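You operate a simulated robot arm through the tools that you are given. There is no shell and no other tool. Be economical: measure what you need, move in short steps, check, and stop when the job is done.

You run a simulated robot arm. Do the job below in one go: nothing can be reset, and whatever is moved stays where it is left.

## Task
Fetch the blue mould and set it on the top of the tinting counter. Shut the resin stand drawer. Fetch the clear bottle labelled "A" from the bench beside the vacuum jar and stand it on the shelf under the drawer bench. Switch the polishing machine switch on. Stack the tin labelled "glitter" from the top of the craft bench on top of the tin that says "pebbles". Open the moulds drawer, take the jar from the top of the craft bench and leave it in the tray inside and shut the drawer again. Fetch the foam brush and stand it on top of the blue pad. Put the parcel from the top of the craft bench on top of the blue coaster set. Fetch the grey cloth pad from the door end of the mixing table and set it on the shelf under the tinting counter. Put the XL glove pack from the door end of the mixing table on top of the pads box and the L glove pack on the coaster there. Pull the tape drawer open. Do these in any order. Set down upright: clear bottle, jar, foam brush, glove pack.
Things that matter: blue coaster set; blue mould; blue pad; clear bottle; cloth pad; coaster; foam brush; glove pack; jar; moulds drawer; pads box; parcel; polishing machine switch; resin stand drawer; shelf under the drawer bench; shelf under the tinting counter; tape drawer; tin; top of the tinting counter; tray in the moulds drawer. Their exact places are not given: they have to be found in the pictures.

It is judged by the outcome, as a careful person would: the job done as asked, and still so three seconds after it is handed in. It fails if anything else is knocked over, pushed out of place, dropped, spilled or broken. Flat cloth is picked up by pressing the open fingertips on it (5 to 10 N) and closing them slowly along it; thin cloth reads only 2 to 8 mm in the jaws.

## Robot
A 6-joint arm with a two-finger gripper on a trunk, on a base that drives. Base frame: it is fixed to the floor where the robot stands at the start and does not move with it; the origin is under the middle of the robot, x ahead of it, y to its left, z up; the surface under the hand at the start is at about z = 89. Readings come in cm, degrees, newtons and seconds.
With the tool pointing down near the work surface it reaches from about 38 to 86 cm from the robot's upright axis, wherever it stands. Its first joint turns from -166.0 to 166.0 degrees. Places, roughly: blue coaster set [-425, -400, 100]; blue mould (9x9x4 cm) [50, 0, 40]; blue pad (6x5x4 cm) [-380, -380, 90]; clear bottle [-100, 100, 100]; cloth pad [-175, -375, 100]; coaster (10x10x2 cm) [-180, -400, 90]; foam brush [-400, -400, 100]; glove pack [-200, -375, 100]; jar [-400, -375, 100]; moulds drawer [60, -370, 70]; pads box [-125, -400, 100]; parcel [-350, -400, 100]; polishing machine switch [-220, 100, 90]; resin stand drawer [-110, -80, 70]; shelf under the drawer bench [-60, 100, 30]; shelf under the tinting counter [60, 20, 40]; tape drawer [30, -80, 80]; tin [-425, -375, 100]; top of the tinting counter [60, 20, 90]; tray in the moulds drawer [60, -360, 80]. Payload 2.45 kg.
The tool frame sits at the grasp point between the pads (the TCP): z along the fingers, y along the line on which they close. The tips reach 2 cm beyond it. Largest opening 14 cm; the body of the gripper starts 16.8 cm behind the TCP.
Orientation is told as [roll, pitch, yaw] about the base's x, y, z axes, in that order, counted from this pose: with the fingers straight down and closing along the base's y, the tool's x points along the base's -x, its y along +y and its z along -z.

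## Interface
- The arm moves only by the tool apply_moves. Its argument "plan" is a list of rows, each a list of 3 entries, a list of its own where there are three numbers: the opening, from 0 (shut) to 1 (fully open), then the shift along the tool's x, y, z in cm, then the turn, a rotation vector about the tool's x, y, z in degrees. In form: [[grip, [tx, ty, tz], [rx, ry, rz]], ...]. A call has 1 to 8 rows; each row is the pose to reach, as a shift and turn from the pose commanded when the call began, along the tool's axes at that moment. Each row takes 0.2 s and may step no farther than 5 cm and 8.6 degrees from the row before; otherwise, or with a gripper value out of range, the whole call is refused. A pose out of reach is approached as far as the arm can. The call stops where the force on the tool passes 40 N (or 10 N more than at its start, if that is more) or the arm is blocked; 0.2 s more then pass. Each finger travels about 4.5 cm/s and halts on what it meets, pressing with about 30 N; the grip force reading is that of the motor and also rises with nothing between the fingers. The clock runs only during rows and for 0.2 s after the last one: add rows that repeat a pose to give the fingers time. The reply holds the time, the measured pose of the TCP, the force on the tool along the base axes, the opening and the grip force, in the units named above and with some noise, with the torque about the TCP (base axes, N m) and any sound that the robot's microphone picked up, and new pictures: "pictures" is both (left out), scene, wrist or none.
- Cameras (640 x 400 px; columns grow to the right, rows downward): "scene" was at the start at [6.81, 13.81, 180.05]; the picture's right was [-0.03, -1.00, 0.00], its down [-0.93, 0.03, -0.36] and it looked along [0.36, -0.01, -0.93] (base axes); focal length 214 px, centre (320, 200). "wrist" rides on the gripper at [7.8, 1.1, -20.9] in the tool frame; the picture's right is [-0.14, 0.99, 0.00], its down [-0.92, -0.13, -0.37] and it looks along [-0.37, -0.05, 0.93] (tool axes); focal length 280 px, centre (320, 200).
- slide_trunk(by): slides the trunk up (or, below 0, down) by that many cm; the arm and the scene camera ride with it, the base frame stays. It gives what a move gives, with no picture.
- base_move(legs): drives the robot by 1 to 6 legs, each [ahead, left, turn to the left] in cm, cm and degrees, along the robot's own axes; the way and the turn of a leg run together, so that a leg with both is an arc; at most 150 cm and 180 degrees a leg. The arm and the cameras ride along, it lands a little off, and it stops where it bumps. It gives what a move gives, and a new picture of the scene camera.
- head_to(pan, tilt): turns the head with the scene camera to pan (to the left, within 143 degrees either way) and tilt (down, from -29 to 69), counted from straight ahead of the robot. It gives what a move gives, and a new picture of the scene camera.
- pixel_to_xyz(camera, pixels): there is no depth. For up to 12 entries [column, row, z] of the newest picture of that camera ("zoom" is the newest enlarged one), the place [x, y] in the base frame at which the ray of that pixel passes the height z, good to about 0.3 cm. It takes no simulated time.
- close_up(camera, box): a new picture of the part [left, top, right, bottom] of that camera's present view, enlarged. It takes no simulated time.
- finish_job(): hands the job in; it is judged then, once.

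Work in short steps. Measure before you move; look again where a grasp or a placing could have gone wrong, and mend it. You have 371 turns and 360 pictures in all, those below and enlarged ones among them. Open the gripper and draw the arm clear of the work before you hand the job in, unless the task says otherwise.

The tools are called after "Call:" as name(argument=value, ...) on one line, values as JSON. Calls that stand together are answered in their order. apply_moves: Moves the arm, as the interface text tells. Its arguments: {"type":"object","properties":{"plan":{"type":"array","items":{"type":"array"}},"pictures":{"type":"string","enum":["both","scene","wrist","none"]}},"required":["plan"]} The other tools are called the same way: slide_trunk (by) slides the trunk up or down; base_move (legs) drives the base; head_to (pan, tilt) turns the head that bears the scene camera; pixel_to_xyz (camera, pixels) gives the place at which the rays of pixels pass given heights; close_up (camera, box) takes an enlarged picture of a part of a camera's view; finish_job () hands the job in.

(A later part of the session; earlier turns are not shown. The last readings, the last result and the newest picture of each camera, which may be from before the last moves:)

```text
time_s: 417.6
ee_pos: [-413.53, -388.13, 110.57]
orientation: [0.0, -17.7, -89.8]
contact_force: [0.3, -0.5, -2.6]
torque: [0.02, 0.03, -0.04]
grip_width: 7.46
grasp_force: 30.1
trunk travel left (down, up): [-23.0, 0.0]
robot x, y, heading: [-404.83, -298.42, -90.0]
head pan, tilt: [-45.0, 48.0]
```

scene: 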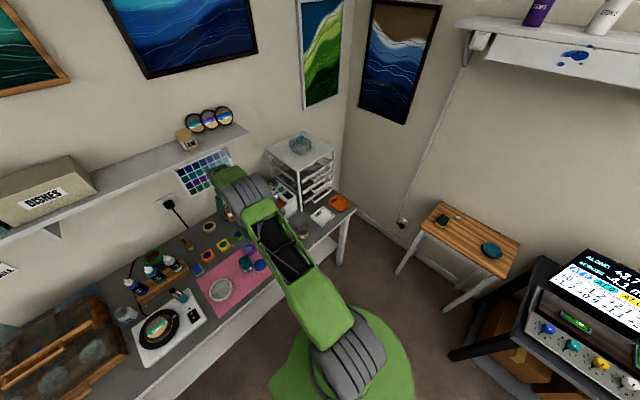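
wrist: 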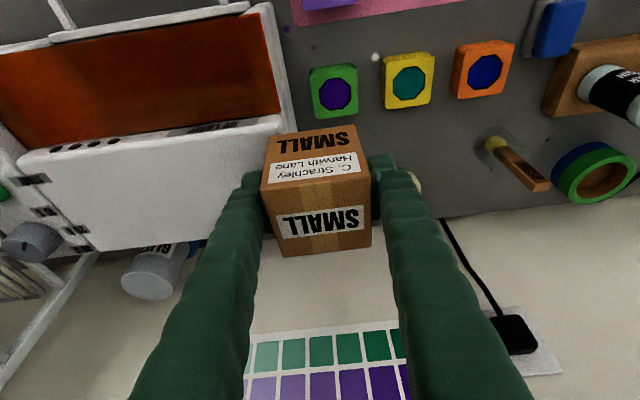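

Something touched the wall shelf during the last lift, so I must stay lower near the wall. I lower here (away from the shelf) to z 104, shift right of the UV lamp's end, and restore pitch.

Call:
apply_moves(plan=[[0.4, [0.6, 1.5, 2], [0, -1, 0]], [0.4, [1.3, 3, 4.1], [0, -2.1, 0]], [0.4, [2, 3, 6.2], [0, -2.1, 0]]], pictures="none")

Call:
base_move(legs=[[12, 0, 0]])

Call:
apply_moves(plan=[[0.4, [0, 0, 0], [0, 0, 0]]], pictures="wrist")

```text
time_s: 418.2
ee_pos: [-411.51, -388.81, 108.26]
orientation: [-0.3, -20.2, -90.0]
contact_force: [0.9, 4.4, 13.1]
torque: [0.28, 0.72, -0.28]
grip_width: 7.46
grasp_force: 30.1
trunk travel left (down, up): [-23.0, 0.0]
robot x, y, heading: [-404.76, -298.44, -90.0]
head pan, tilt: [-45.0, 48.0]
stopped in row 2: the force on the tool passed its limit at 44 N (the readings are from after the stop); the commanded pose is now the measured one
```

```text
time_s: 419.4
ee_pos: [-411.34, -400.81, 107.67]
orientation: [-0.3, -19.9, -89.9]
contact_force: [1.3, 0.0, -3.5]
torque: [-0.01, 0.01, -0.01]
grip_width: 7.46
grasp_force: 30.1
trunk travel left (down, up): [-23.0, 0.0]
robot x, y, heading: [-404.77, -309.98, -89.9]
head pan, tilt: [-45.0, 48.0]
```

scene: 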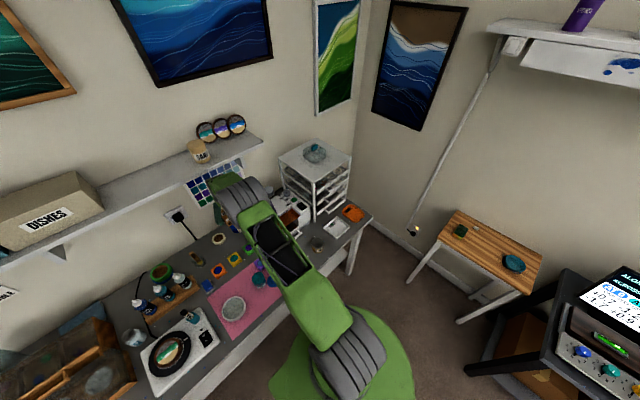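

```text
time_s: 419.8
ee_pos: [-411.37, -400.76, 107.75]
orientation: [-0.3, -20.0, -89.9]
contact_force: [-0.2, -1.0, -2.3]
torque: [0.02, 0.02, 0.0]
grip_width: 7.44
grasp_force: 29.6
trunk travel left (down, up): [-23.0, 0.0]
robot x, y, heading: [-404.52, -310.33, -90.0]
head pan, tilt: [-45.0, 48.0]
```

wrist: 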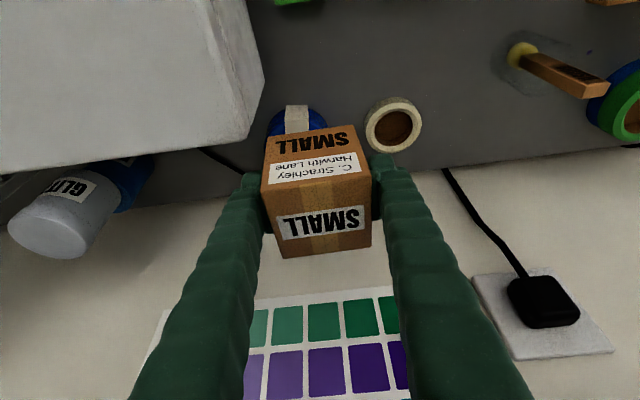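

The parcel now hangs just right of the lamp. I shift 1.5 right, lower 4, then forward 4.

Call:
apply_moves(plan=[[0.4, [0, 1.8, 0], [0, 0, 0]], [0.4, [0.7, 1.8, 1.9], [0, 0, 0]], [0.4, [1.4, 1.8, 3.8], [0, 0, 0]]], pictures="none")

Call:
apply_moves(plan=[[0.4, [-1.8, 0, 0.65], [0, 0, 0]], [0.4, [-3.5, 0, 1.3], [0, 0, 0]]], pictures="wrist")

```text
time_s: 420.6
ee_pos: [-409.63, -400.73, 103.66]
orientation: [-0.3, -20.0, -90.0]
contact_force: [-0.7, 0.5, -2.8]
torque: [0.0, 0.02, 0.0]
grip_width: 7.47
grasp_force: 30.0
trunk travel left (down, up): [-23.0, 0.0]
robot x, y, heading: [-404.82, -310.31, -89.9]
head pan, tilt: [-45.0, 48.0]
```

```text
time_s: 421.2
ee_pos: [-409.53, -404.48, 103.72]
orientation: [-0.3, -19.9, -89.9]
contact_force: [0.2, -0.1, -1.8]
torque: [0.01, -0.01, 0.04]
grip_width: 7.44
grasp_force: 30.1
trunk travel left (down, up): [-23.0, 0.0]
robot x, y, heading: [-404.66, -310.47, -89.8]
head pan, tilt: [-45.0, 48.0]
```

wrist: 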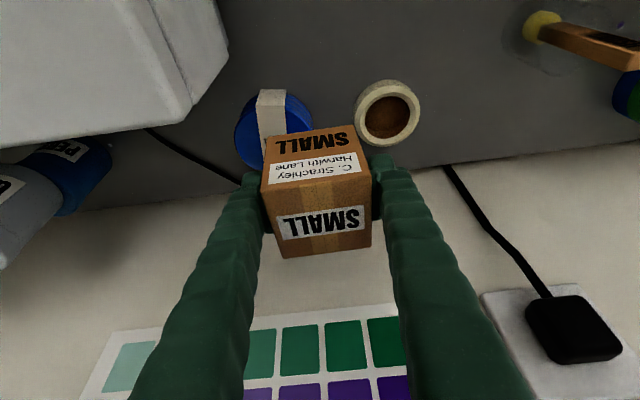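

"PEB…" can be read on the blue tin: confirmed. I measure the coaster set again here.

Call:
close_up(camera="wrist", box=[200, 70, 360, 180])

Call:
pixel_to_xyz(camera="wrist", pixels=[[234, 125, 93.4], [312, 118, 93.4], [270, 95, 93.4], [272, 90, 89], [187, 120, 103], [255, 170, 93.4]])

```text
3.64 times, centred on (280, 125) of wrist
```

zoom: 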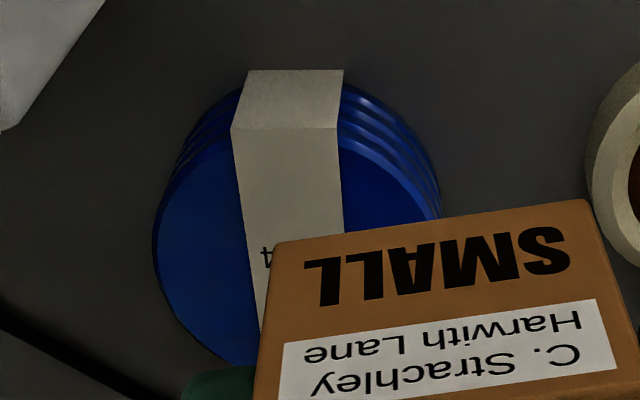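

```text
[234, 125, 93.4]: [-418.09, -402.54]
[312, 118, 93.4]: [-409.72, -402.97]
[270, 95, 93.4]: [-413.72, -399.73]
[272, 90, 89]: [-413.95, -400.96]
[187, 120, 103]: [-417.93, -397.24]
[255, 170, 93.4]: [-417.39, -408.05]
```

Set centre ≈ (−414, −405.4). I shift left 4.2 and lower in steps.

Call:
apply_moves(plan=[[0.4, [-0.3, -2.1, 0.1], [0, 0, 0]], [0.4, [-0.6, -4.2, 0.2], [0, 0, 0]], [0.4, [0.3, -4.2, 2.6], [0, 0, 0]], [0.4, [0.9, -4.2, 4.6], [0, 0, 0]]], pictures="wrist")

```text
time_s: 422.2
ee_pos: [-413.76, -405.21, 99.02]
orientation: [-0.4, -20.0, -89.9]
contact_force: [-0.4, -0.5, -3.8]
torque: [0.0, 0.0, 0.02]
grip_width: 7.45
grasp_force: 30.1
trunk travel left (down, up): [-23.0, 0.0]
robot x, y, heading: [-404.72, -310.48, -89.8]
head pan, tilt: [-45.0, 48.0]
```

wrist: 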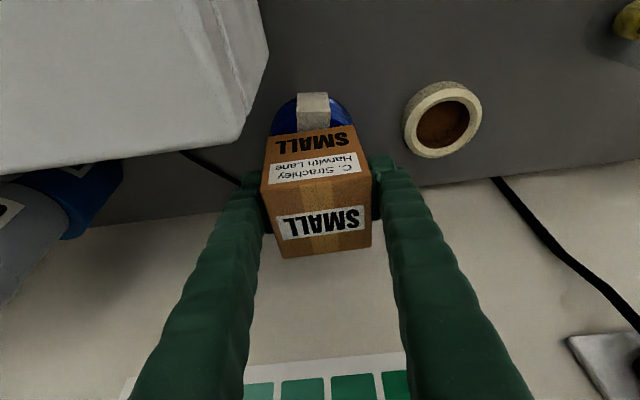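

Call:
apply_moves(plan=[[0.4, [0.2, 0, 0.55], [0, 0, 0]]], pictures="none")

Call:
apply_moves(plan=[[0.4, [0.1, 0, 0.28], [0, 0, 0]]], pictures="none")

Call:
apply_moves(plan=[[0.4, [0.1, 0, 0.28], [0, 0, 0]]], pictures="none")

```text
time_s: 422.6
ee_pos: [-413.81, -405.15, 98.5]
orientation: [-0.2, -19.8, -89.9]
contact_force: [-0.5, -0.7, -2.9]
torque: [0.03, -0.03, 0.01]
grip_width: 7.47
grasp_force: 29.8
trunk travel left (down, up): [-23.0, 0.0]
robot x, y, heading: [-404.85, -310.59, -89.9]
head pan, tilt: [-45.0, 48.0]
```

```text
time_s: 423.0
ee_pos: [-413.85, -405.21, 98.1]
orientation: [-0.3, -20.1, -89.8]
contact_force: [-1.4, 0.4, -2.9]
torque: [0.01, 0.01, -0.02]
grip_width: 7.47
grasp_force: 29.7
trunk travel left (down, up): [-23.0, 0.0]
robot x, y, heading: [-404.96, -310.36, -89.8]
head pan, tilt: [-45.0, 48.0]
```

```text
time_s: 423.4
ee_pos: [-413.74, -405.21, 97.78]
orientation: [-0.3, -20.1, -89.9]
contact_force: [0.9, -0.4, -2.2]
torque: [0.01, -0.02, -0.01]
grip_width: 7.46
grasp_force: 30.3
trunk travel left (down, up): [-23.0, 0.0]
robot x, y, heading: [-404.87, -309.9, -89.9]
head pan, tilt: [-45.0, 48.0]
```

Call:
apply_moves(plan=[[0.4, [0.1, 0, 0.28], [0, 0, 0]]], pictures="none")

Call:
apply_moves(plan=[[0.4, [0.1, 0, 0.28], [0, 0, 0]]], pictures="none")

Call:
apply_moves(plan=[[0.4, [0.1, 0, 0.28], [0, 0, 0]]], pictures="none")

```text
time_s: 423.8
ee_pos: [-413.78, -405.08, 97.74]
orientation: [-0.3, -20.1, -89.8]
contact_force: [-0.1, 1.4, 6.2]
torque: [0.22, -0.21, 0.03]
grip_width: 7.48
grasp_force: 30.1
trunk travel left (down, up): [-23.0, 0.0]
robot x, y, heading: [-404.67, -310.36, -90.0]
head pan, tilt: [-45.0, 48.0]
```

```text
time_s: 424.2
ee_pos: [-413.79, -405.16, 97.72]
orientation: [-0.4, -20.2, -89.9]
contact_force: [-1.2, 0.6, 17.0]
torque: [0.61, -0.55, 0.02]
grip_width: 7.47
grasp_force: 30.5
trunk travel left (down, up): [-23.0, 0.0]
robot x, y, heading: [-404.78, -310.09, -89.9]
head pan, tilt: [-45.0, 48.0]
```

```text
time_s: 424.6
ee_pos: [-414.02, -405.23, 97.53]
orientation: [-0.4, -20.5, -89.9]
contact_force: [-3.4, -3.3, 26.2]
torque: [0.92, -0.16, -0.02]
grip_width: 7.47
grasp_force: 30.4
trunk travel left (down, up): [-23.0, 0.0]
robot x, y, heading: [-404.95, -310.27, -90.1]
head pan, tilt: [-45.0, 48.0]
```

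Contact. I ease, open, withdraw along the tool axis a little and then straight back from the wall.

Call:
apply_moves(plan=[[0.4, [-0.15, 0, -0.45], [0, 0, 0]], [0.55, [-0.15, 0, -0.45], [0, 0, 0]], [0.62, [-0.15, 0, -0.45], [0, 0, 0]], [0.62, [0, 0, -3], [0, 0, 0]], [0.62, [0, 0, -6.5], [0, 0, 0]], [0.62, [4, 0, -8], [0, 0, 0]], [0.62, [8.5, 0, -9.5], [0, 0, 0]], [0.62, [12.5, 0, -11], [0, 0, 0]]], pictures="wrist")

```text
time_s: 426.1
ee_pos: [-413.95, -398.64, 103.76]
orientation: [-0.7, -22.0, -89.2]
contact_force: [-0.7, -12.7, -10.1]
torque: [-0.06, -0.4, 0.62]
grip_width: 8.65
grasp_force: 0.1
trunk travel left (down, up): [-23.0, 0.0]
robot x, y, heading: [-404.68, -310.14, -89.8]
head pan, tilt: [-45.0, 48.0]
stopped in row 7: the force on the tool passed its limit at 93 N (the readings are from after the stop); the commanded pose is now the measured one
```

wrist: 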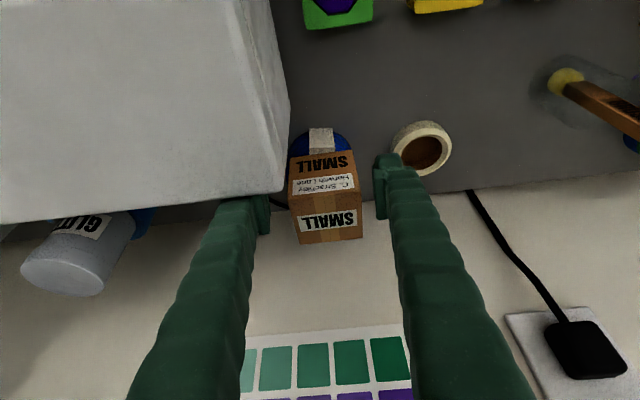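

The left finger bumped the UV lamp's back corner. I ease forward, rise 1 cm, shift right 6 and then retreat.

Call:
apply_moves(plan=[[0.62, [-1, 0, 0.3], [0, 0, 0]], [0.62, [-1.3, 0, -0.7], [0, 0, 0]], [0.62, [-1.3, 3, -0.7], [0, 0, 0]], [0.62, [-1.3, 6, -0.7], [0, 0, 0]]], pictures="wrist")

```text
time_s: 427.1
ee_pos: [-407.77, -399.37, 105.04]
orientation: [-0.7, -21.7, -89.5]
contact_force: [0.1, 0.8, -0.1]
torque: [-0.02, 0.06, 0.0]
grip_width: 8.67
grasp_force: 0.1
trunk travel left (down, up): [-23.0, 0.0]
robot x, y, heading: [-404.6, -310.31, -89.7]
head pan, tilt: [-45.0, 48.0]
```

wrist: 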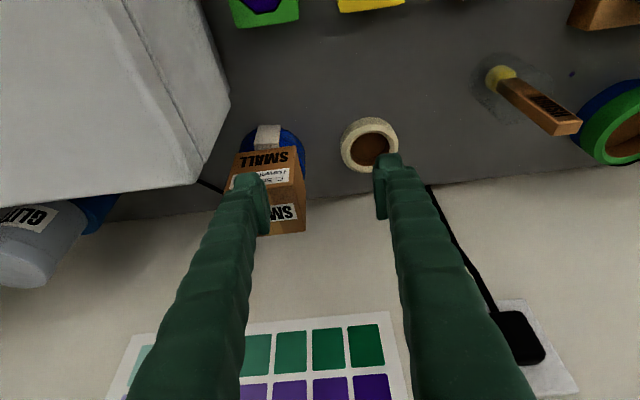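

Free. I back the base off 16 cm and inspect.

Call:
base_move(legs=[[-16, 0, 0]])

Call:
apply_moves(plan=[[0.62, [-0.5, 0, -3], [0, 0, 0]], [0.62, [-1, 0, -6], [0, 0, 0]]], pictures="wrist")

Call:
close_up(camera="scene", box=[0, 100, 300, 290])

```text
time_s: 428.6
ee_pos: [-407.91, -383.27, 105.04]
orientation: [-0.7, -21.9, -89.4]
contact_force: [-0.4, 0.6, -0.6]
torque: [-0.07, 0.05, -0.02]
grip_width: 8.69
grasp_force: 0.0
trunk travel left (down, up): [-23.0, 0.0]
robot x, y, heading: [-404.84, -294.07, -89.9]
head pan, tilt: [-45.0, 48.0]
```

scene: 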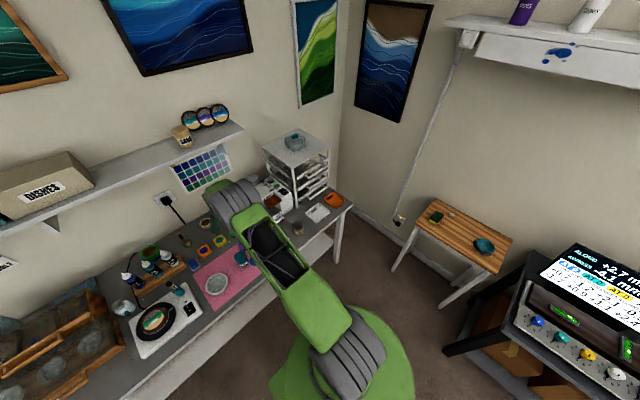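

```text
time_s: 429.2
ee_pos: [-407.91, -382.05, 110.82]
orientation: [-0.7, -21.8, -89.5]
contact_force: [0.7, -0.5, 0.9]
torque: [0.05, -0.01, -0.01]
grip_width: 8.67
grasp_force: 0.0
trunk travel left (down, up): [-23.0, 0.0]
robot x, y, heading: [-405.18, -294.17, -89.9]
head pan, tilt: [-45.0, 48.0]
```

wrist: 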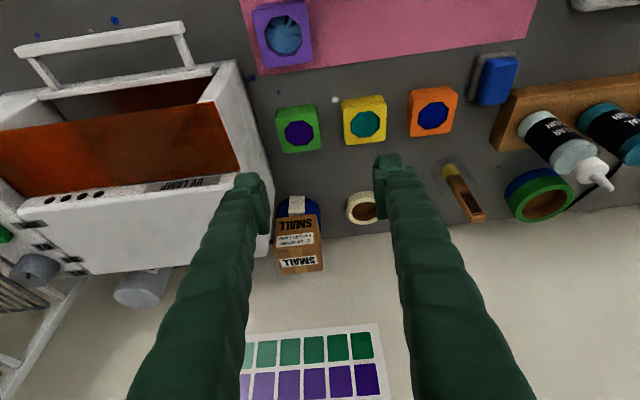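

```text
2.11 times, centred on (150, 195) of scene
```

zoom: 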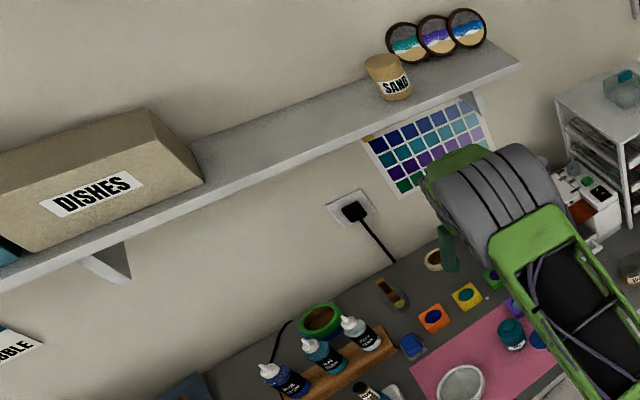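

Parcel is on the set. I check whether the UV lamp shifted by re-measuring its back edge.

Call:
pixel_to_xyz(camera="wrist", pixels=[[95, 272, 103], [235, 64, 95], [185, 25, 93], [45, 230, 103], [18, 52, 93], [300, 225, 100], [298, 268, 100]])

Call:
close_up(camera="wrist", box=[230, 170, 350, 290])

```text
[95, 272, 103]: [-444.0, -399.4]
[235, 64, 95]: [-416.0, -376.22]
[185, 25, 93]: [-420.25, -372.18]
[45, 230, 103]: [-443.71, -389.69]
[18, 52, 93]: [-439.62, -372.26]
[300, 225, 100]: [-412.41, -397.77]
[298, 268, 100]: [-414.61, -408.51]
```

```text
3.33 times, centred on (290, 230) of wrist
```

zoom: 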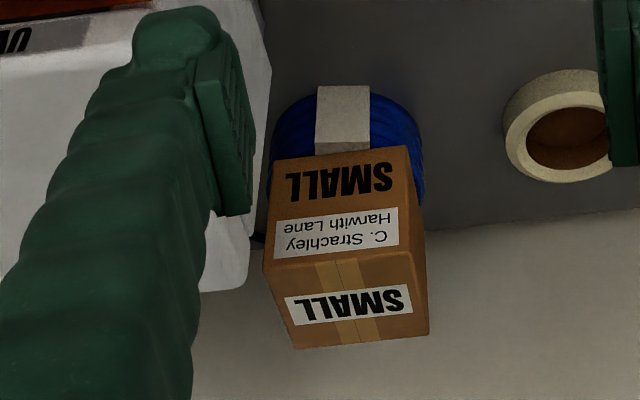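

The lamp is where it was. Next the foam brush: I shift the hand to the arm's plane and pitch to −45 again for shelf clearance.

Call:
apply_moves(plan=[[0.5, [0, -3, 0], [0, 0, 0]], [0.4, [0, -6, 0], [0.5, 0, 0]], [0.4, [0, -6, 0], [0.5, -6, 0]], [0.4, [0, -6, 0], [0.5, -12, 0]], [0.4, [0, -6, 0], [0.5, -18, 0]], [0.4, [0, -6, 0], [0.5, -23, 0]]], pictures="none")

Call:
base_move(legs=[[0, 27, 0]])

Call:
apply_moves(plan=[[0.35, [0, 0, 0], [0, 0, 0]]], pictures="wrist")

```text
time_s: 430.6
ee_pos: [-416.18, -382.09, 110.98]
orientation: [-5.9, -40.9, -88.7]
contact_force: [0.7, -0.6, -0.3]
torque: [0.01, 0.01, 0.0]
grip_width: 5.58
grasp_force: 0.0
out of reach, approached as far as the arm can: row 5, 6
trunk travel left (down, up): [-23.0, 0.0]
robot x, y, heading: [-404.66, -294.02, -90.0]
head pan, tilt: [-45.0, 48.0]
```

```text
time_s: 433.5
ee_pos: [-388.98, -381.96, 110.87]
orientation: [-5.9, -40.9, -88.7]
contact_force: [0.7, 0.0, 0.0]
torque: [0.0, -0.01, -0.06]
grip_width: 5.61
grasp_force: 0.1
trunk travel left (down, up): [-23.0, 0.0]
robot x, y, heading: [-377.88, -294.52, -89.7]
head pan, tilt: [-45.0, 48.0]
```

scene: 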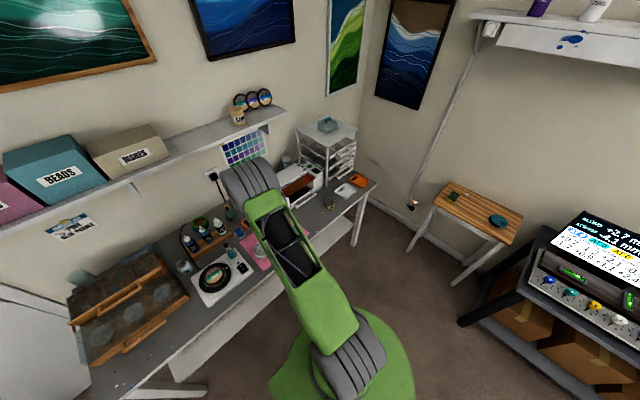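

```text
time_s: 433.9
ee_pos: [-388.96, -381.95, 110.8]
orientation: [-5.9, -40.8, -88.7]
contact_force: [0.2, 0.3, 0.3]
torque: [0.0, -0.01, -0.03]
grip_width: 4.9
grasp_force: 0.0
trunk travel left (down, up): [-23.0, 0.0]
robot x, y, heading: [-377.83, -294.42, -89.8]
head pan, tilt: [-45.0, 48.0]
```

wrist: 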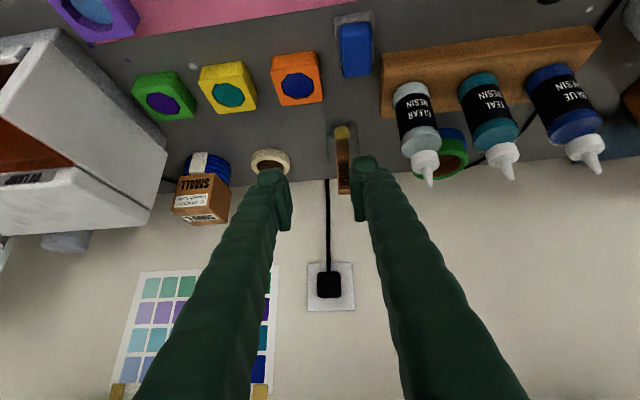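

I retract the arm 12 cm (away from the singular radius) and square up the orientation.

Call:
apply_moves(plan=[[0.35, [3, 0, -2.7], [0, -2, 0]], [0.35, [6, 0, -5.4], [-2, -4, 0]], [0.35, [9, 0, -8], [-4, -5, 0]], [0.35, [9, 0, -8], [-6, -5, 0]]], pictures="none")

```text
time_s: 434.9
ee_pos: [-388.44, -370.04, 111.05]
orientation: [0.0, -45.8, -88.4]
contact_force: [-0.1, 0.3, 0.8]
torque: [0.0, -0.04, 0.01]
grip_width: 4.91
grasp_force: 0.0
trunk travel left (down, up): [-23.0, 0.0]
robot x, y, heading: [-377.6, -294.1, -89.8]
head pan, tilt: [-45.0, 48.0]
```

Call:
base_move(legs=[[14, 0, -0.2]])

Call:
apply_moves(plan=[[0.35, [0, 0, 0], [0, 0, 0]]], pictures="wrist")

Call:
close_up(camera="wrist", box=[270, 0, 430, 200])

Call:
close_up(camera="wrist", box=[310, 90, 380, 200])

```text
time_s: 436.3
ee_pos: [-388.83, -384.05, 110.92]
orientation: [-0.1, -45.9, -88.6]
contact_force: [-0.1, 0.0, -0.4]
torque: [0.06, -0.02, 0.02]
grip_width: 4.9
grasp_force: 0.0
trunk travel left (down, up): [-23.0, 0.0]
robot x, y, heading: [-377.47, -308.09, -90.1]
head pan, tilt: [-45.0, 48.0]
```

scene: 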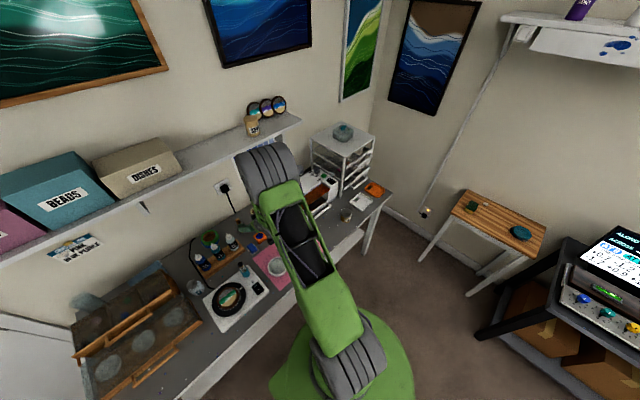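

```text
time_s: 436.7
ee_pos: [-388.78, -383.91, 111.04]
orientation: [-0.2, -45.9, -88.7]
contact_force: [-0.1, 0.3, -0.8]
torque: [-0.02, 0.0, 0.01]
grip_width: 4.92
grasp_force: 0.1
trunk travel left (down, up): [-23.0, 0.0]
robot x, y, heading: [-377.93, -307.93, -90.0]
head pan, tilt: [-45.0, 48.0]
```

wrist: 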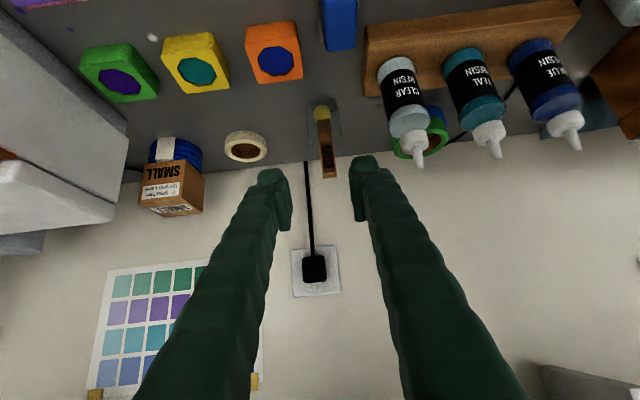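

```text
2.00 times, centred on (350, 100) of wrist
```

zoom: 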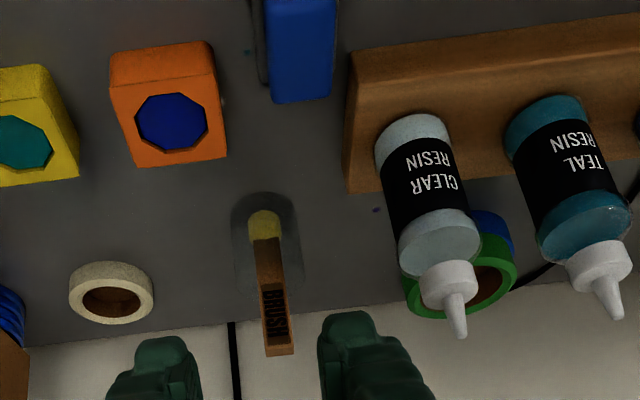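

```text
3.64 times, centred on (345, 145) of wrist
```

zoom: 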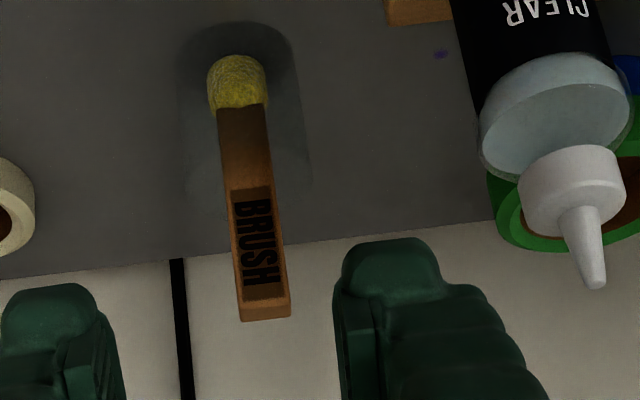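

Call:
pixel_to_xyz(camera="wrist", pixels=[[321.7, 106, 89], [321.7, 106, 90], [305.2, 106.5, 89], [338.1, 106.5, 89], [323, 97, 89], [329.9, 175.8, 99], [329.9, 175.8, 100], [329.9, 175.8, 101], [329.9, 175.8, 103], [311, 145, 95], [342, 140, 95]])

Call:
close_up(camera="scene", box=[215, 195, 255, 235])

```text
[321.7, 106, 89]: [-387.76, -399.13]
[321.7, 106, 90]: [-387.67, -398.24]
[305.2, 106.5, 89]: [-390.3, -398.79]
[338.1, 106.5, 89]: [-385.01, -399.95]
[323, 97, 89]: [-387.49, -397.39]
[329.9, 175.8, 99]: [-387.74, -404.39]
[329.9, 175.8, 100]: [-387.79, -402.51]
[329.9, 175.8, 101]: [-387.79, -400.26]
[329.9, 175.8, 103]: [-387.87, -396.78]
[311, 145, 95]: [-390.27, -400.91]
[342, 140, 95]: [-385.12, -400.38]
```

```text
10.00 times, centred on (235, 215) of scene
```

zoom: 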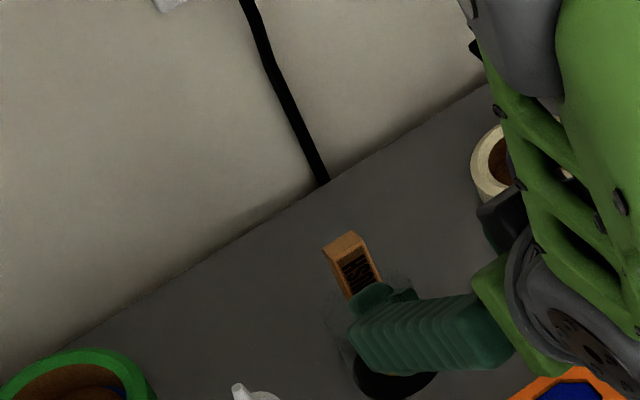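

Brush: x −387.75, y −400.3, top z≈101, standing in a 5 cm cup (rim ≈ z 95.5). I drive 10 cm closer and reach for the handle's top.

Call:
base_move(legs=[[10, 0, 0]])

Call:
apply_moves(plan=[[0.35, [1, 0.2, 3.2], [0, 0, 0]], [0.35, [2, 0.4, 6.4], [0, 0, 0]], [0.35, [3, 0.6, 9.4], [0, 0, 0]]], pictures="wrist")

```text
time_s: 437.8
ee_pos: [-388.93, -393.91, 110.9]
orientation: [0.0, -45.8, -88.6]
contact_force: [-0.2, -0.3, -0.2]
torque: [-0.02, -0.01, -0.02]
grip_width: 4.9
grasp_force: 0.1
trunk travel left (down, up): [-23.0, 0.0]
robot x, y, heading: [-377.65, -318.06, -90.2]
head pan, tilt: [-45.0, 48.0]
```

scene: 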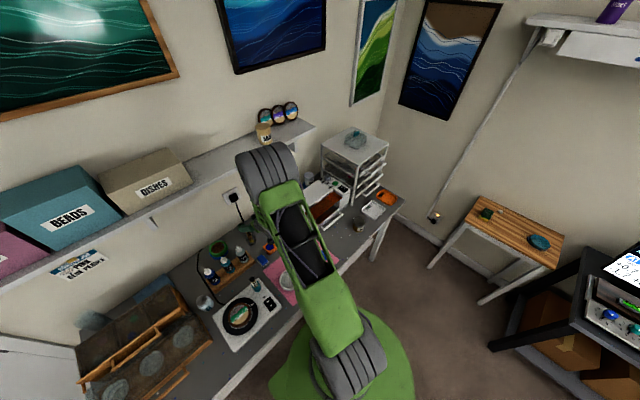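

```text
time_s: 438.6
ee_pos: [-388.33, -398.38, 102.21]
orientation: [-0.1, -45.8, -88.6]
contact_force: [0.6, -0.1, 0.8]
torque: [0.0, 0.0, -0.01]
grip_width: 4.91
grasp_force: 0.0
trunk travel left (down, up): [-23.0, 0.0]
robot x, y, heading: [-377.82, -317.64, -90.3]
head pan, tilt: [-45.0, 48.0]
```

wrist: 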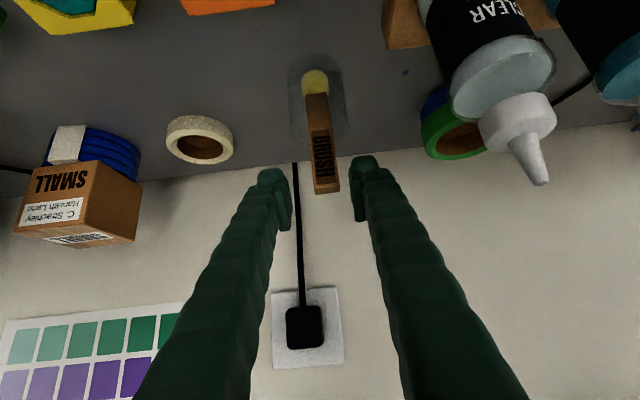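

Call:
apply_moves(plan=[[0.35, [0.4, 0.2, 1.7], [0, 0, 0]], [0.35, [0.8, 0.4, 3.4], [0, 0, 0]], [0.2, [0.8, 0.4, 3.4], [0, 0, 0]], [0.1, [0.8, 0.4, 3.4], [0, 0, 0]], [0.05, [0.8, 0.4, 3.4], [0, 0, 0]], [0.05, [0.8, 0.4, 3.4], [0, 0, 0]]], pictures="wrist")

```text
time_s: 440.0
ee_pos: [-387.74, -400.21, 99.3]
orientation: [-0.3, -45.8, -88.7]
contact_force: [0.5, -0.1, -0.6]
torque: [-0.01, 0.01, 0.03]
grip_width: 1.38
grasp_force: 30.0
trunk travel left (down, up): [-23.0, 0.0]
robot x, y, heading: [-377.8, -317.61, -89.9]
head pan, tilt: [-45.0, 48.0]
```

wrist: 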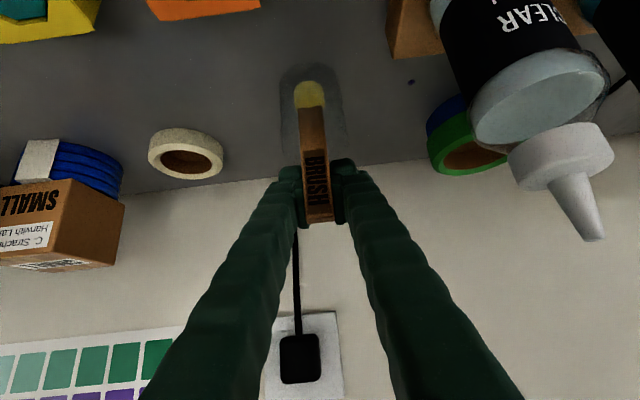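

Gripped (1.4 cm). I lift vertically 12 cm.

Call:
apply_moves(plan=[[0.05, [-2.2, 0, -2.1], [0, 0, 0]], [0.05, [-4.6, 0, -4.4], [0, 0, 0]], [0.05, [-7, 0, -6.8], [0, 0, 0]], [0.05, [-9, 0, -8.7], [0, 0, 0]]], pictures="both")

```text
time_s: 441.0
ee_pos: [-387.69, -400.2, 112.08]
orientation: [-0.1, -45.8, -88.7]
contact_force: [-0.1, 0.2, -0.1]
torque: [0.01, -0.01, 0.02]
grip_width: 1.39
grasp_force: 30.1
trunk travel left (down, up): [-23.0, 0.0]
robot x, y, heading: [-377.4, -318.09, -90.2]
head pan, tilt: [-45.0, 48.0]
```

scene: 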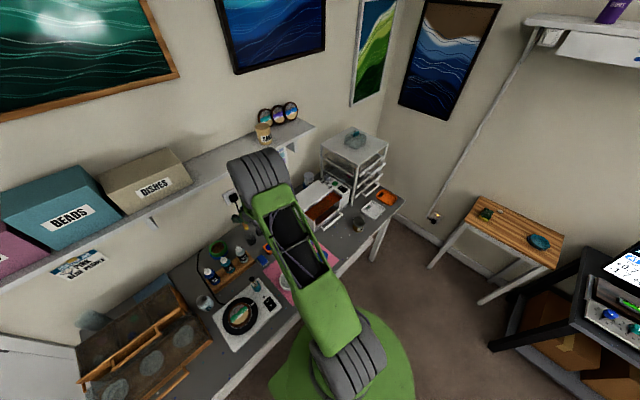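
wrist: 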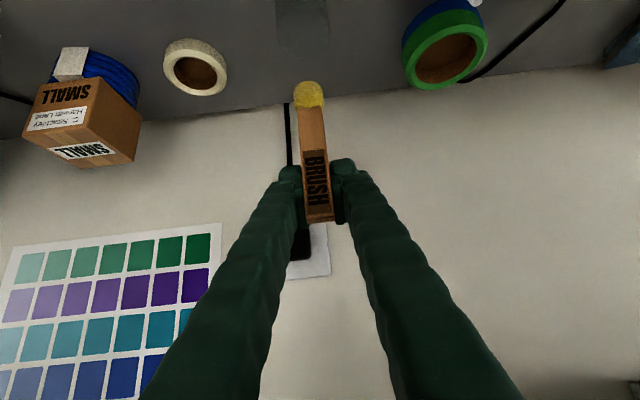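

The brush is out; the cup stayed. I back off 30 cm to view the blue pad.

Call:
base_move(legs=[[-30, 0, 0]])

Call:
apply_moves(plan=[[0.05, [0, 0, 0], [0, 0, 0]]], pictures="wrist")

Call:
close_up(camera="wrist", box=[290, 60, 410, 180])

```text
time_s: 443.1
ee_pos: [-387.58, -370.3, 111.99]
orientation: [-0.1, -45.9, -88.6]
contact_force: [-1.1, 0.4, 0.2]
torque: [-0.02, 0.02, 0.0]
grip_width: 1.39
grasp_force: 29.5
trunk travel left (down, up): [-23.0, 0.0]
robot x, y, heading: [-377.25, -288.13, -90.2]
head pan, tilt: [-45.0, 48.0]
```

scene: 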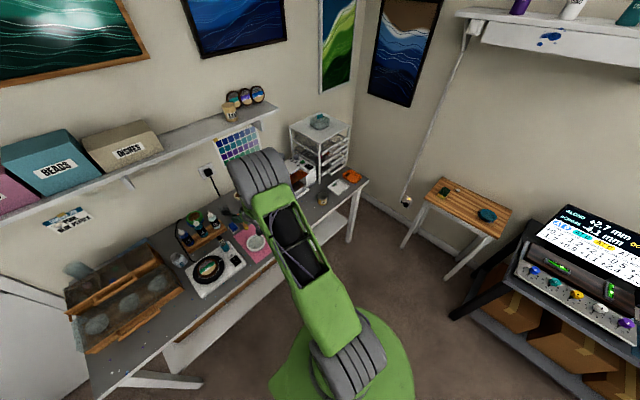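

```text
time_s: 443.5
ee_pos: [-387.66, -370.2, 111.96]
orientation: [-0.1, -45.9, -88.7]
contact_force: [-0.2, -0.1, -1.2]
torque: [0.04, 0.01, -0.01]
grip_width: 1.39
grasp_force: 30.0
trunk travel left (down, up): [-23.0, 0.0]
robot x, y, heading: [-377.82, -288.37, -90.1]
head pan, tilt: [-45.0, 48.0]
```

wrist: 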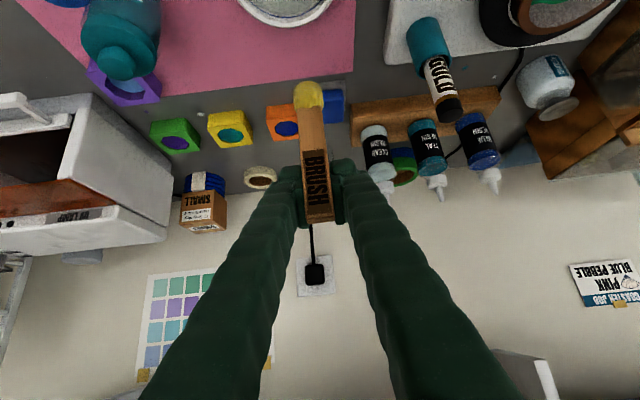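

```text
3.33 times, centred on (350, 120) of wrist
```

zoom: 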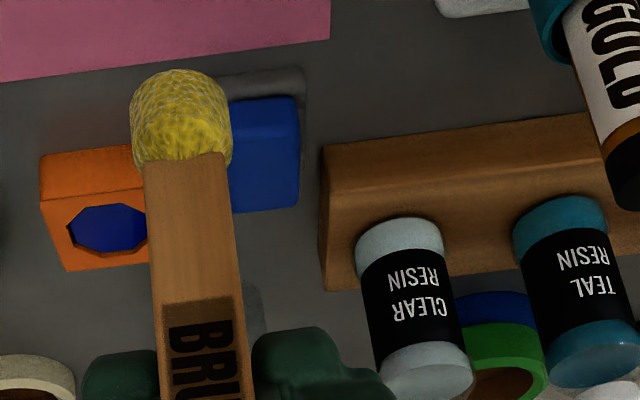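

The brush hides the pad; I shift the hand 7 cm toward +x for a clear view.

Call:
apply_moves(plan=[[0.05, [0, 3.5, 0], [0, 0, 0]], [0.05, [0, 7, 0], [0, 0, 0]]], pictures="wrist")

Call:
close_up(camera="wrist", box=[210, 70, 310, 150])

```text
time_s: 444.1
ee_pos: [-380.64, -370.23, 111.78]
orientation: [-0.1, -45.8, -88.7]
contact_force: [0.2, 0.4, -0.8]
torque: [-0.03, 0.03, 0.03]
grip_width: 1.4
grasp_force: 30.5
trunk travel left (down, up): [-23.0, 0.0]
robot x, y, heading: [-377.51, -288.11, -90.0]
head pan, tilt: [-45.0, 48.0]
```

wrist: 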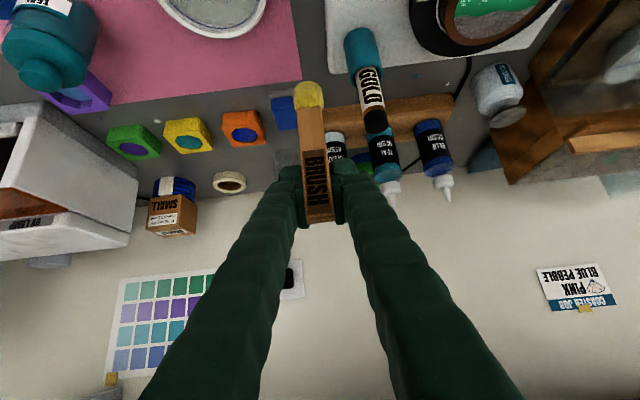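

```text
5.00 times, centred on (260, 110) of wrist
```

zoom: 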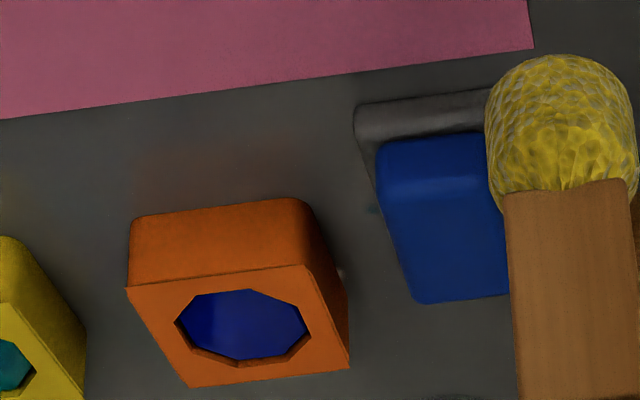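

Call:
apply_moves(plan=[[0.05, [0, 3, 0], [0, 0, 0]], [0.05, [0, 6, 0], [0, 0, 0]]], pictures="wrist")

Call:
close_up(camera="wrist", box=[200, 80, 300, 150])

```text
time_s: 444.7
ee_pos: [-374.54, -370.02, 111.85]
orientation: [-0.1, -45.8, -88.8]
contact_force: [-0.4, -0.4, 0.1]
torque: [-0.01, 0.01, -0.02]
grip_width: 1.39
grasp_force: 29.9
trunk travel left (down, up): [-23.0, 0.0]
robot x, y, heading: [-377.55, -287.95, -89.8]
head pan, tilt: [-45.0, 48.0]
```

wrist: 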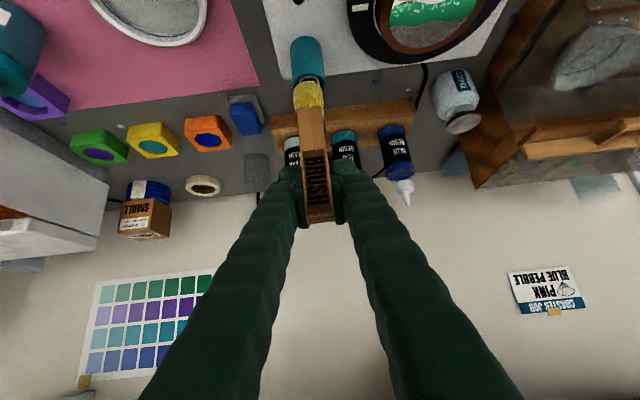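

```text
5.71 times, centred on (250, 115) of wrist
```

zoom: 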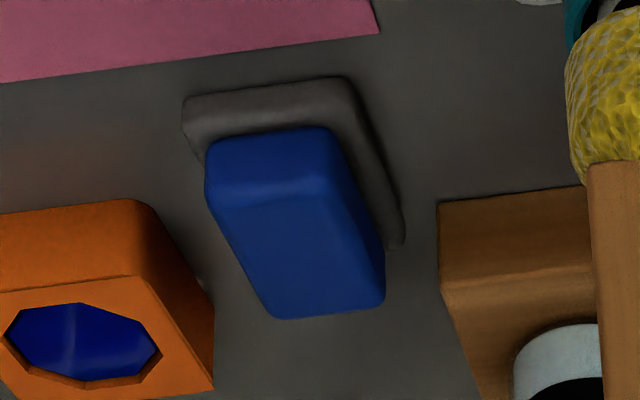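

Call:
pixel_to_xyz(camera="wrist", pixels=[[231.1, 114.1, 93], [253.5, 112.4, 93], [261.4, 133, 93], [242.1, 135.7, 93], [226.4, 99, 89], [254.4, 95, 89], [264, 121.5, 89.5], [247, 124, 93]])

```text
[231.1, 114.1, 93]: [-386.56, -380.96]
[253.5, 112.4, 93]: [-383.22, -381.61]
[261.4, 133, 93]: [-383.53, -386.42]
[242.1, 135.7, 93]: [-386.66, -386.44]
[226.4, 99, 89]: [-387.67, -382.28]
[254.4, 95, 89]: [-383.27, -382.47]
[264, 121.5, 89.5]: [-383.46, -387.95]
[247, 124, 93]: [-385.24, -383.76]
```

I cross-check the pad's height with the scene camera.

Call:
head_to(pan=-10, tilt=50)

Call:
close_up(camera="scene", box=[240, 120, 400, 240])

```text
time_s: 445.7
ee_pos: [-374.89, -370.06, 111.82]
orientation: [-0.2, -45.8, -88.7]
contact_force: [-0.1, -0.6, 0.2]
torque: [0.0, 0.0, 0.0]
grip_width: 1.39
grasp_force: 29.7
trunk travel left (down, up): [-23.0, 0.0]
robot x, y, heading: [-377.35, -288.05, -90.5]
head pan, tilt: [-10.0, 50.0]
```

scene: 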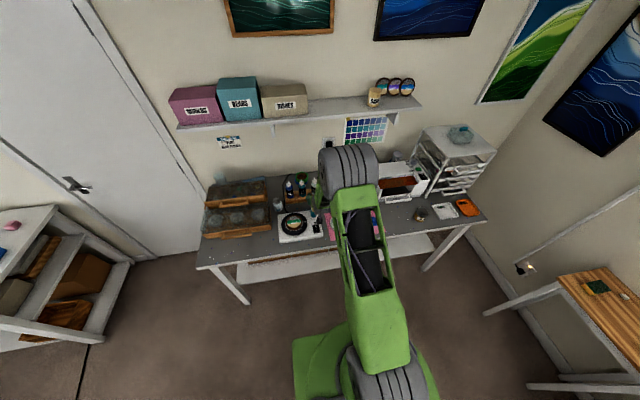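

```text
3.33 times, centred on (320, 180) of scene
```

zoom: 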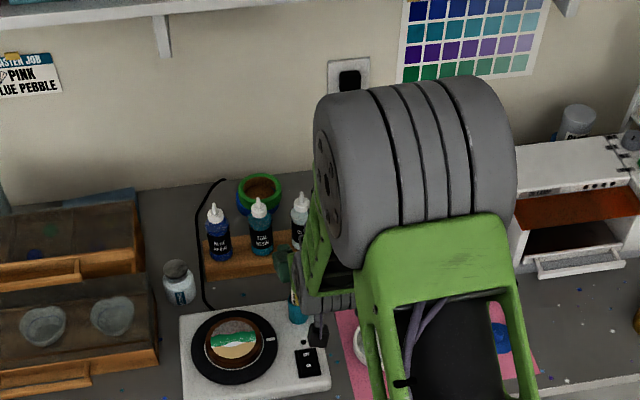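

The arm hides it; I triangulate with the wrist camera from 9 cm further forward.

Call:
apply_moves(plan=[[0.05, [-3.1, 0, 3.2], [0, 0, 0]], [0.05, [-6.2, 0, 6.4], [0, 0, 0]]], pictures="wrist")

Call:
close_up(camera="wrist", box=[190, 0, 290, 80])

```text
time_s: 446.3
ee_pos: [-374.46, -379.1, 111.91]
orientation: [-0.1, -45.7, -88.6]
contact_force: [0.2, 7.6, -0.1]
torque: [0.61, 0.0, -0.02]
grip_width: 1.37
grasp_force: 29.3
trunk travel left (down, up): [-23.0, 0.0]
robot x, y, heading: [-377.46, -288.01, -90.1]
head pan, tilt: [-10.0, 50.0]
```

wrist: 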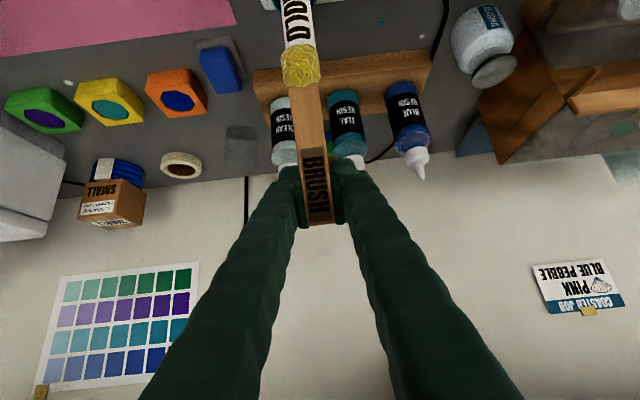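

```text
5.00 times, centred on (240, 40) of wrist
```

zoom: 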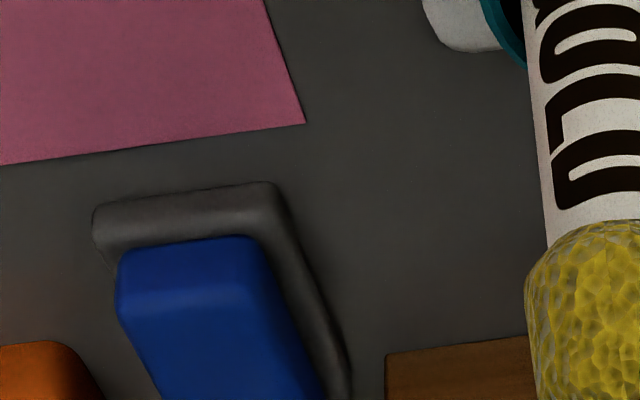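

The brush touches something (7.6 N), probably the gold marker. I retreat at once.

Call:
apply_moves(plan=[[0.05, [3.1, 0, -3.2], [0, 0, 0]], [0.05, [6.2, 0, -6.4], [0, 0, 0]]], pictures="wrist")

Call:
close_up(camera="wrist", box=[220, 0, 420, 140])

```text
time_s: 446.9
ee_pos: [-374.7, -370.15, 112.01]
orientation: [-0.1, -45.9, -88.7]
contact_force: [0.5, -0.2, 0.0]
torque: [-0.02, 0.02, 0.0]
grip_width: 1.38
grasp_force: 29.4
trunk travel left (down, up): [-23.0, 0.0]
robot x, y, heading: [-377.56, -288.38, -90.2]
head pan, tilt: [-10.0, 50.0]
```

wrist: 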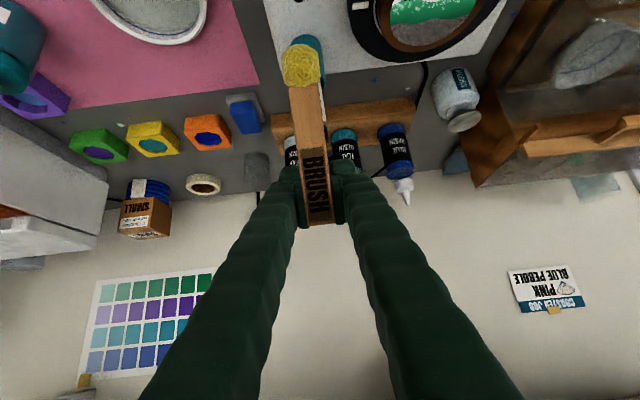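

```text
2.86 times, centred on (320, 70) of wrist
```

zoom: 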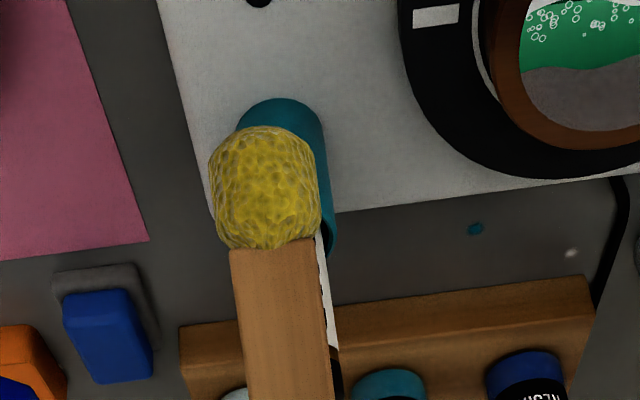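

The brush got tilted in the grip by roughly 20°. I move back toward the pad's x and check the marker and the brush.

Call:
apply_moves(plan=[[0.05, [0, -4, 0], [0, 0, 0]], [0.05, [0, -8, 0], [0, 0, 0]], [0.05, [0, -12, 0], [0, 0, 0]]], pictures="wrist")

Call:
close_up(camera="wrist", box=[250, 0, 490, 240])

```text
time_s: 447.7
ee_pos: [-386.89, -370.34, 111.91]
orientation: [0.0, -45.8, -88.7]
contact_force: [0.1, -0.1, 0.6]
torque: [-0.04, -0.05, 0.05]
grip_width: 1.38
grasp_force: 29.9
trunk travel left (down, up): [-23.0, 0.0]
robot x, y, heading: [-377.65, -288.01, -90.1]
head pan, tilt: [-10.0, 50.0]
```

wrist: 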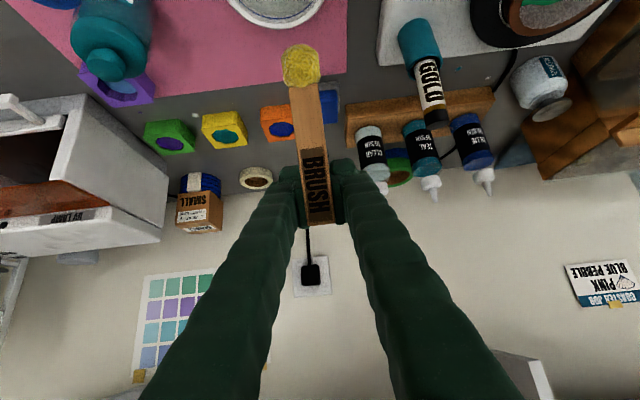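

```text
1.67 times, centred on (370, 120) of wrist
```

zoom: 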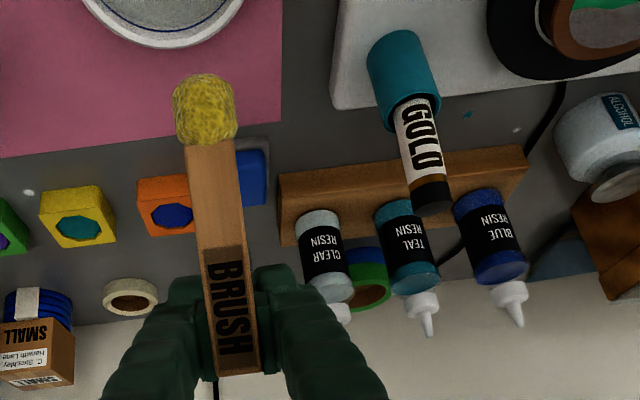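

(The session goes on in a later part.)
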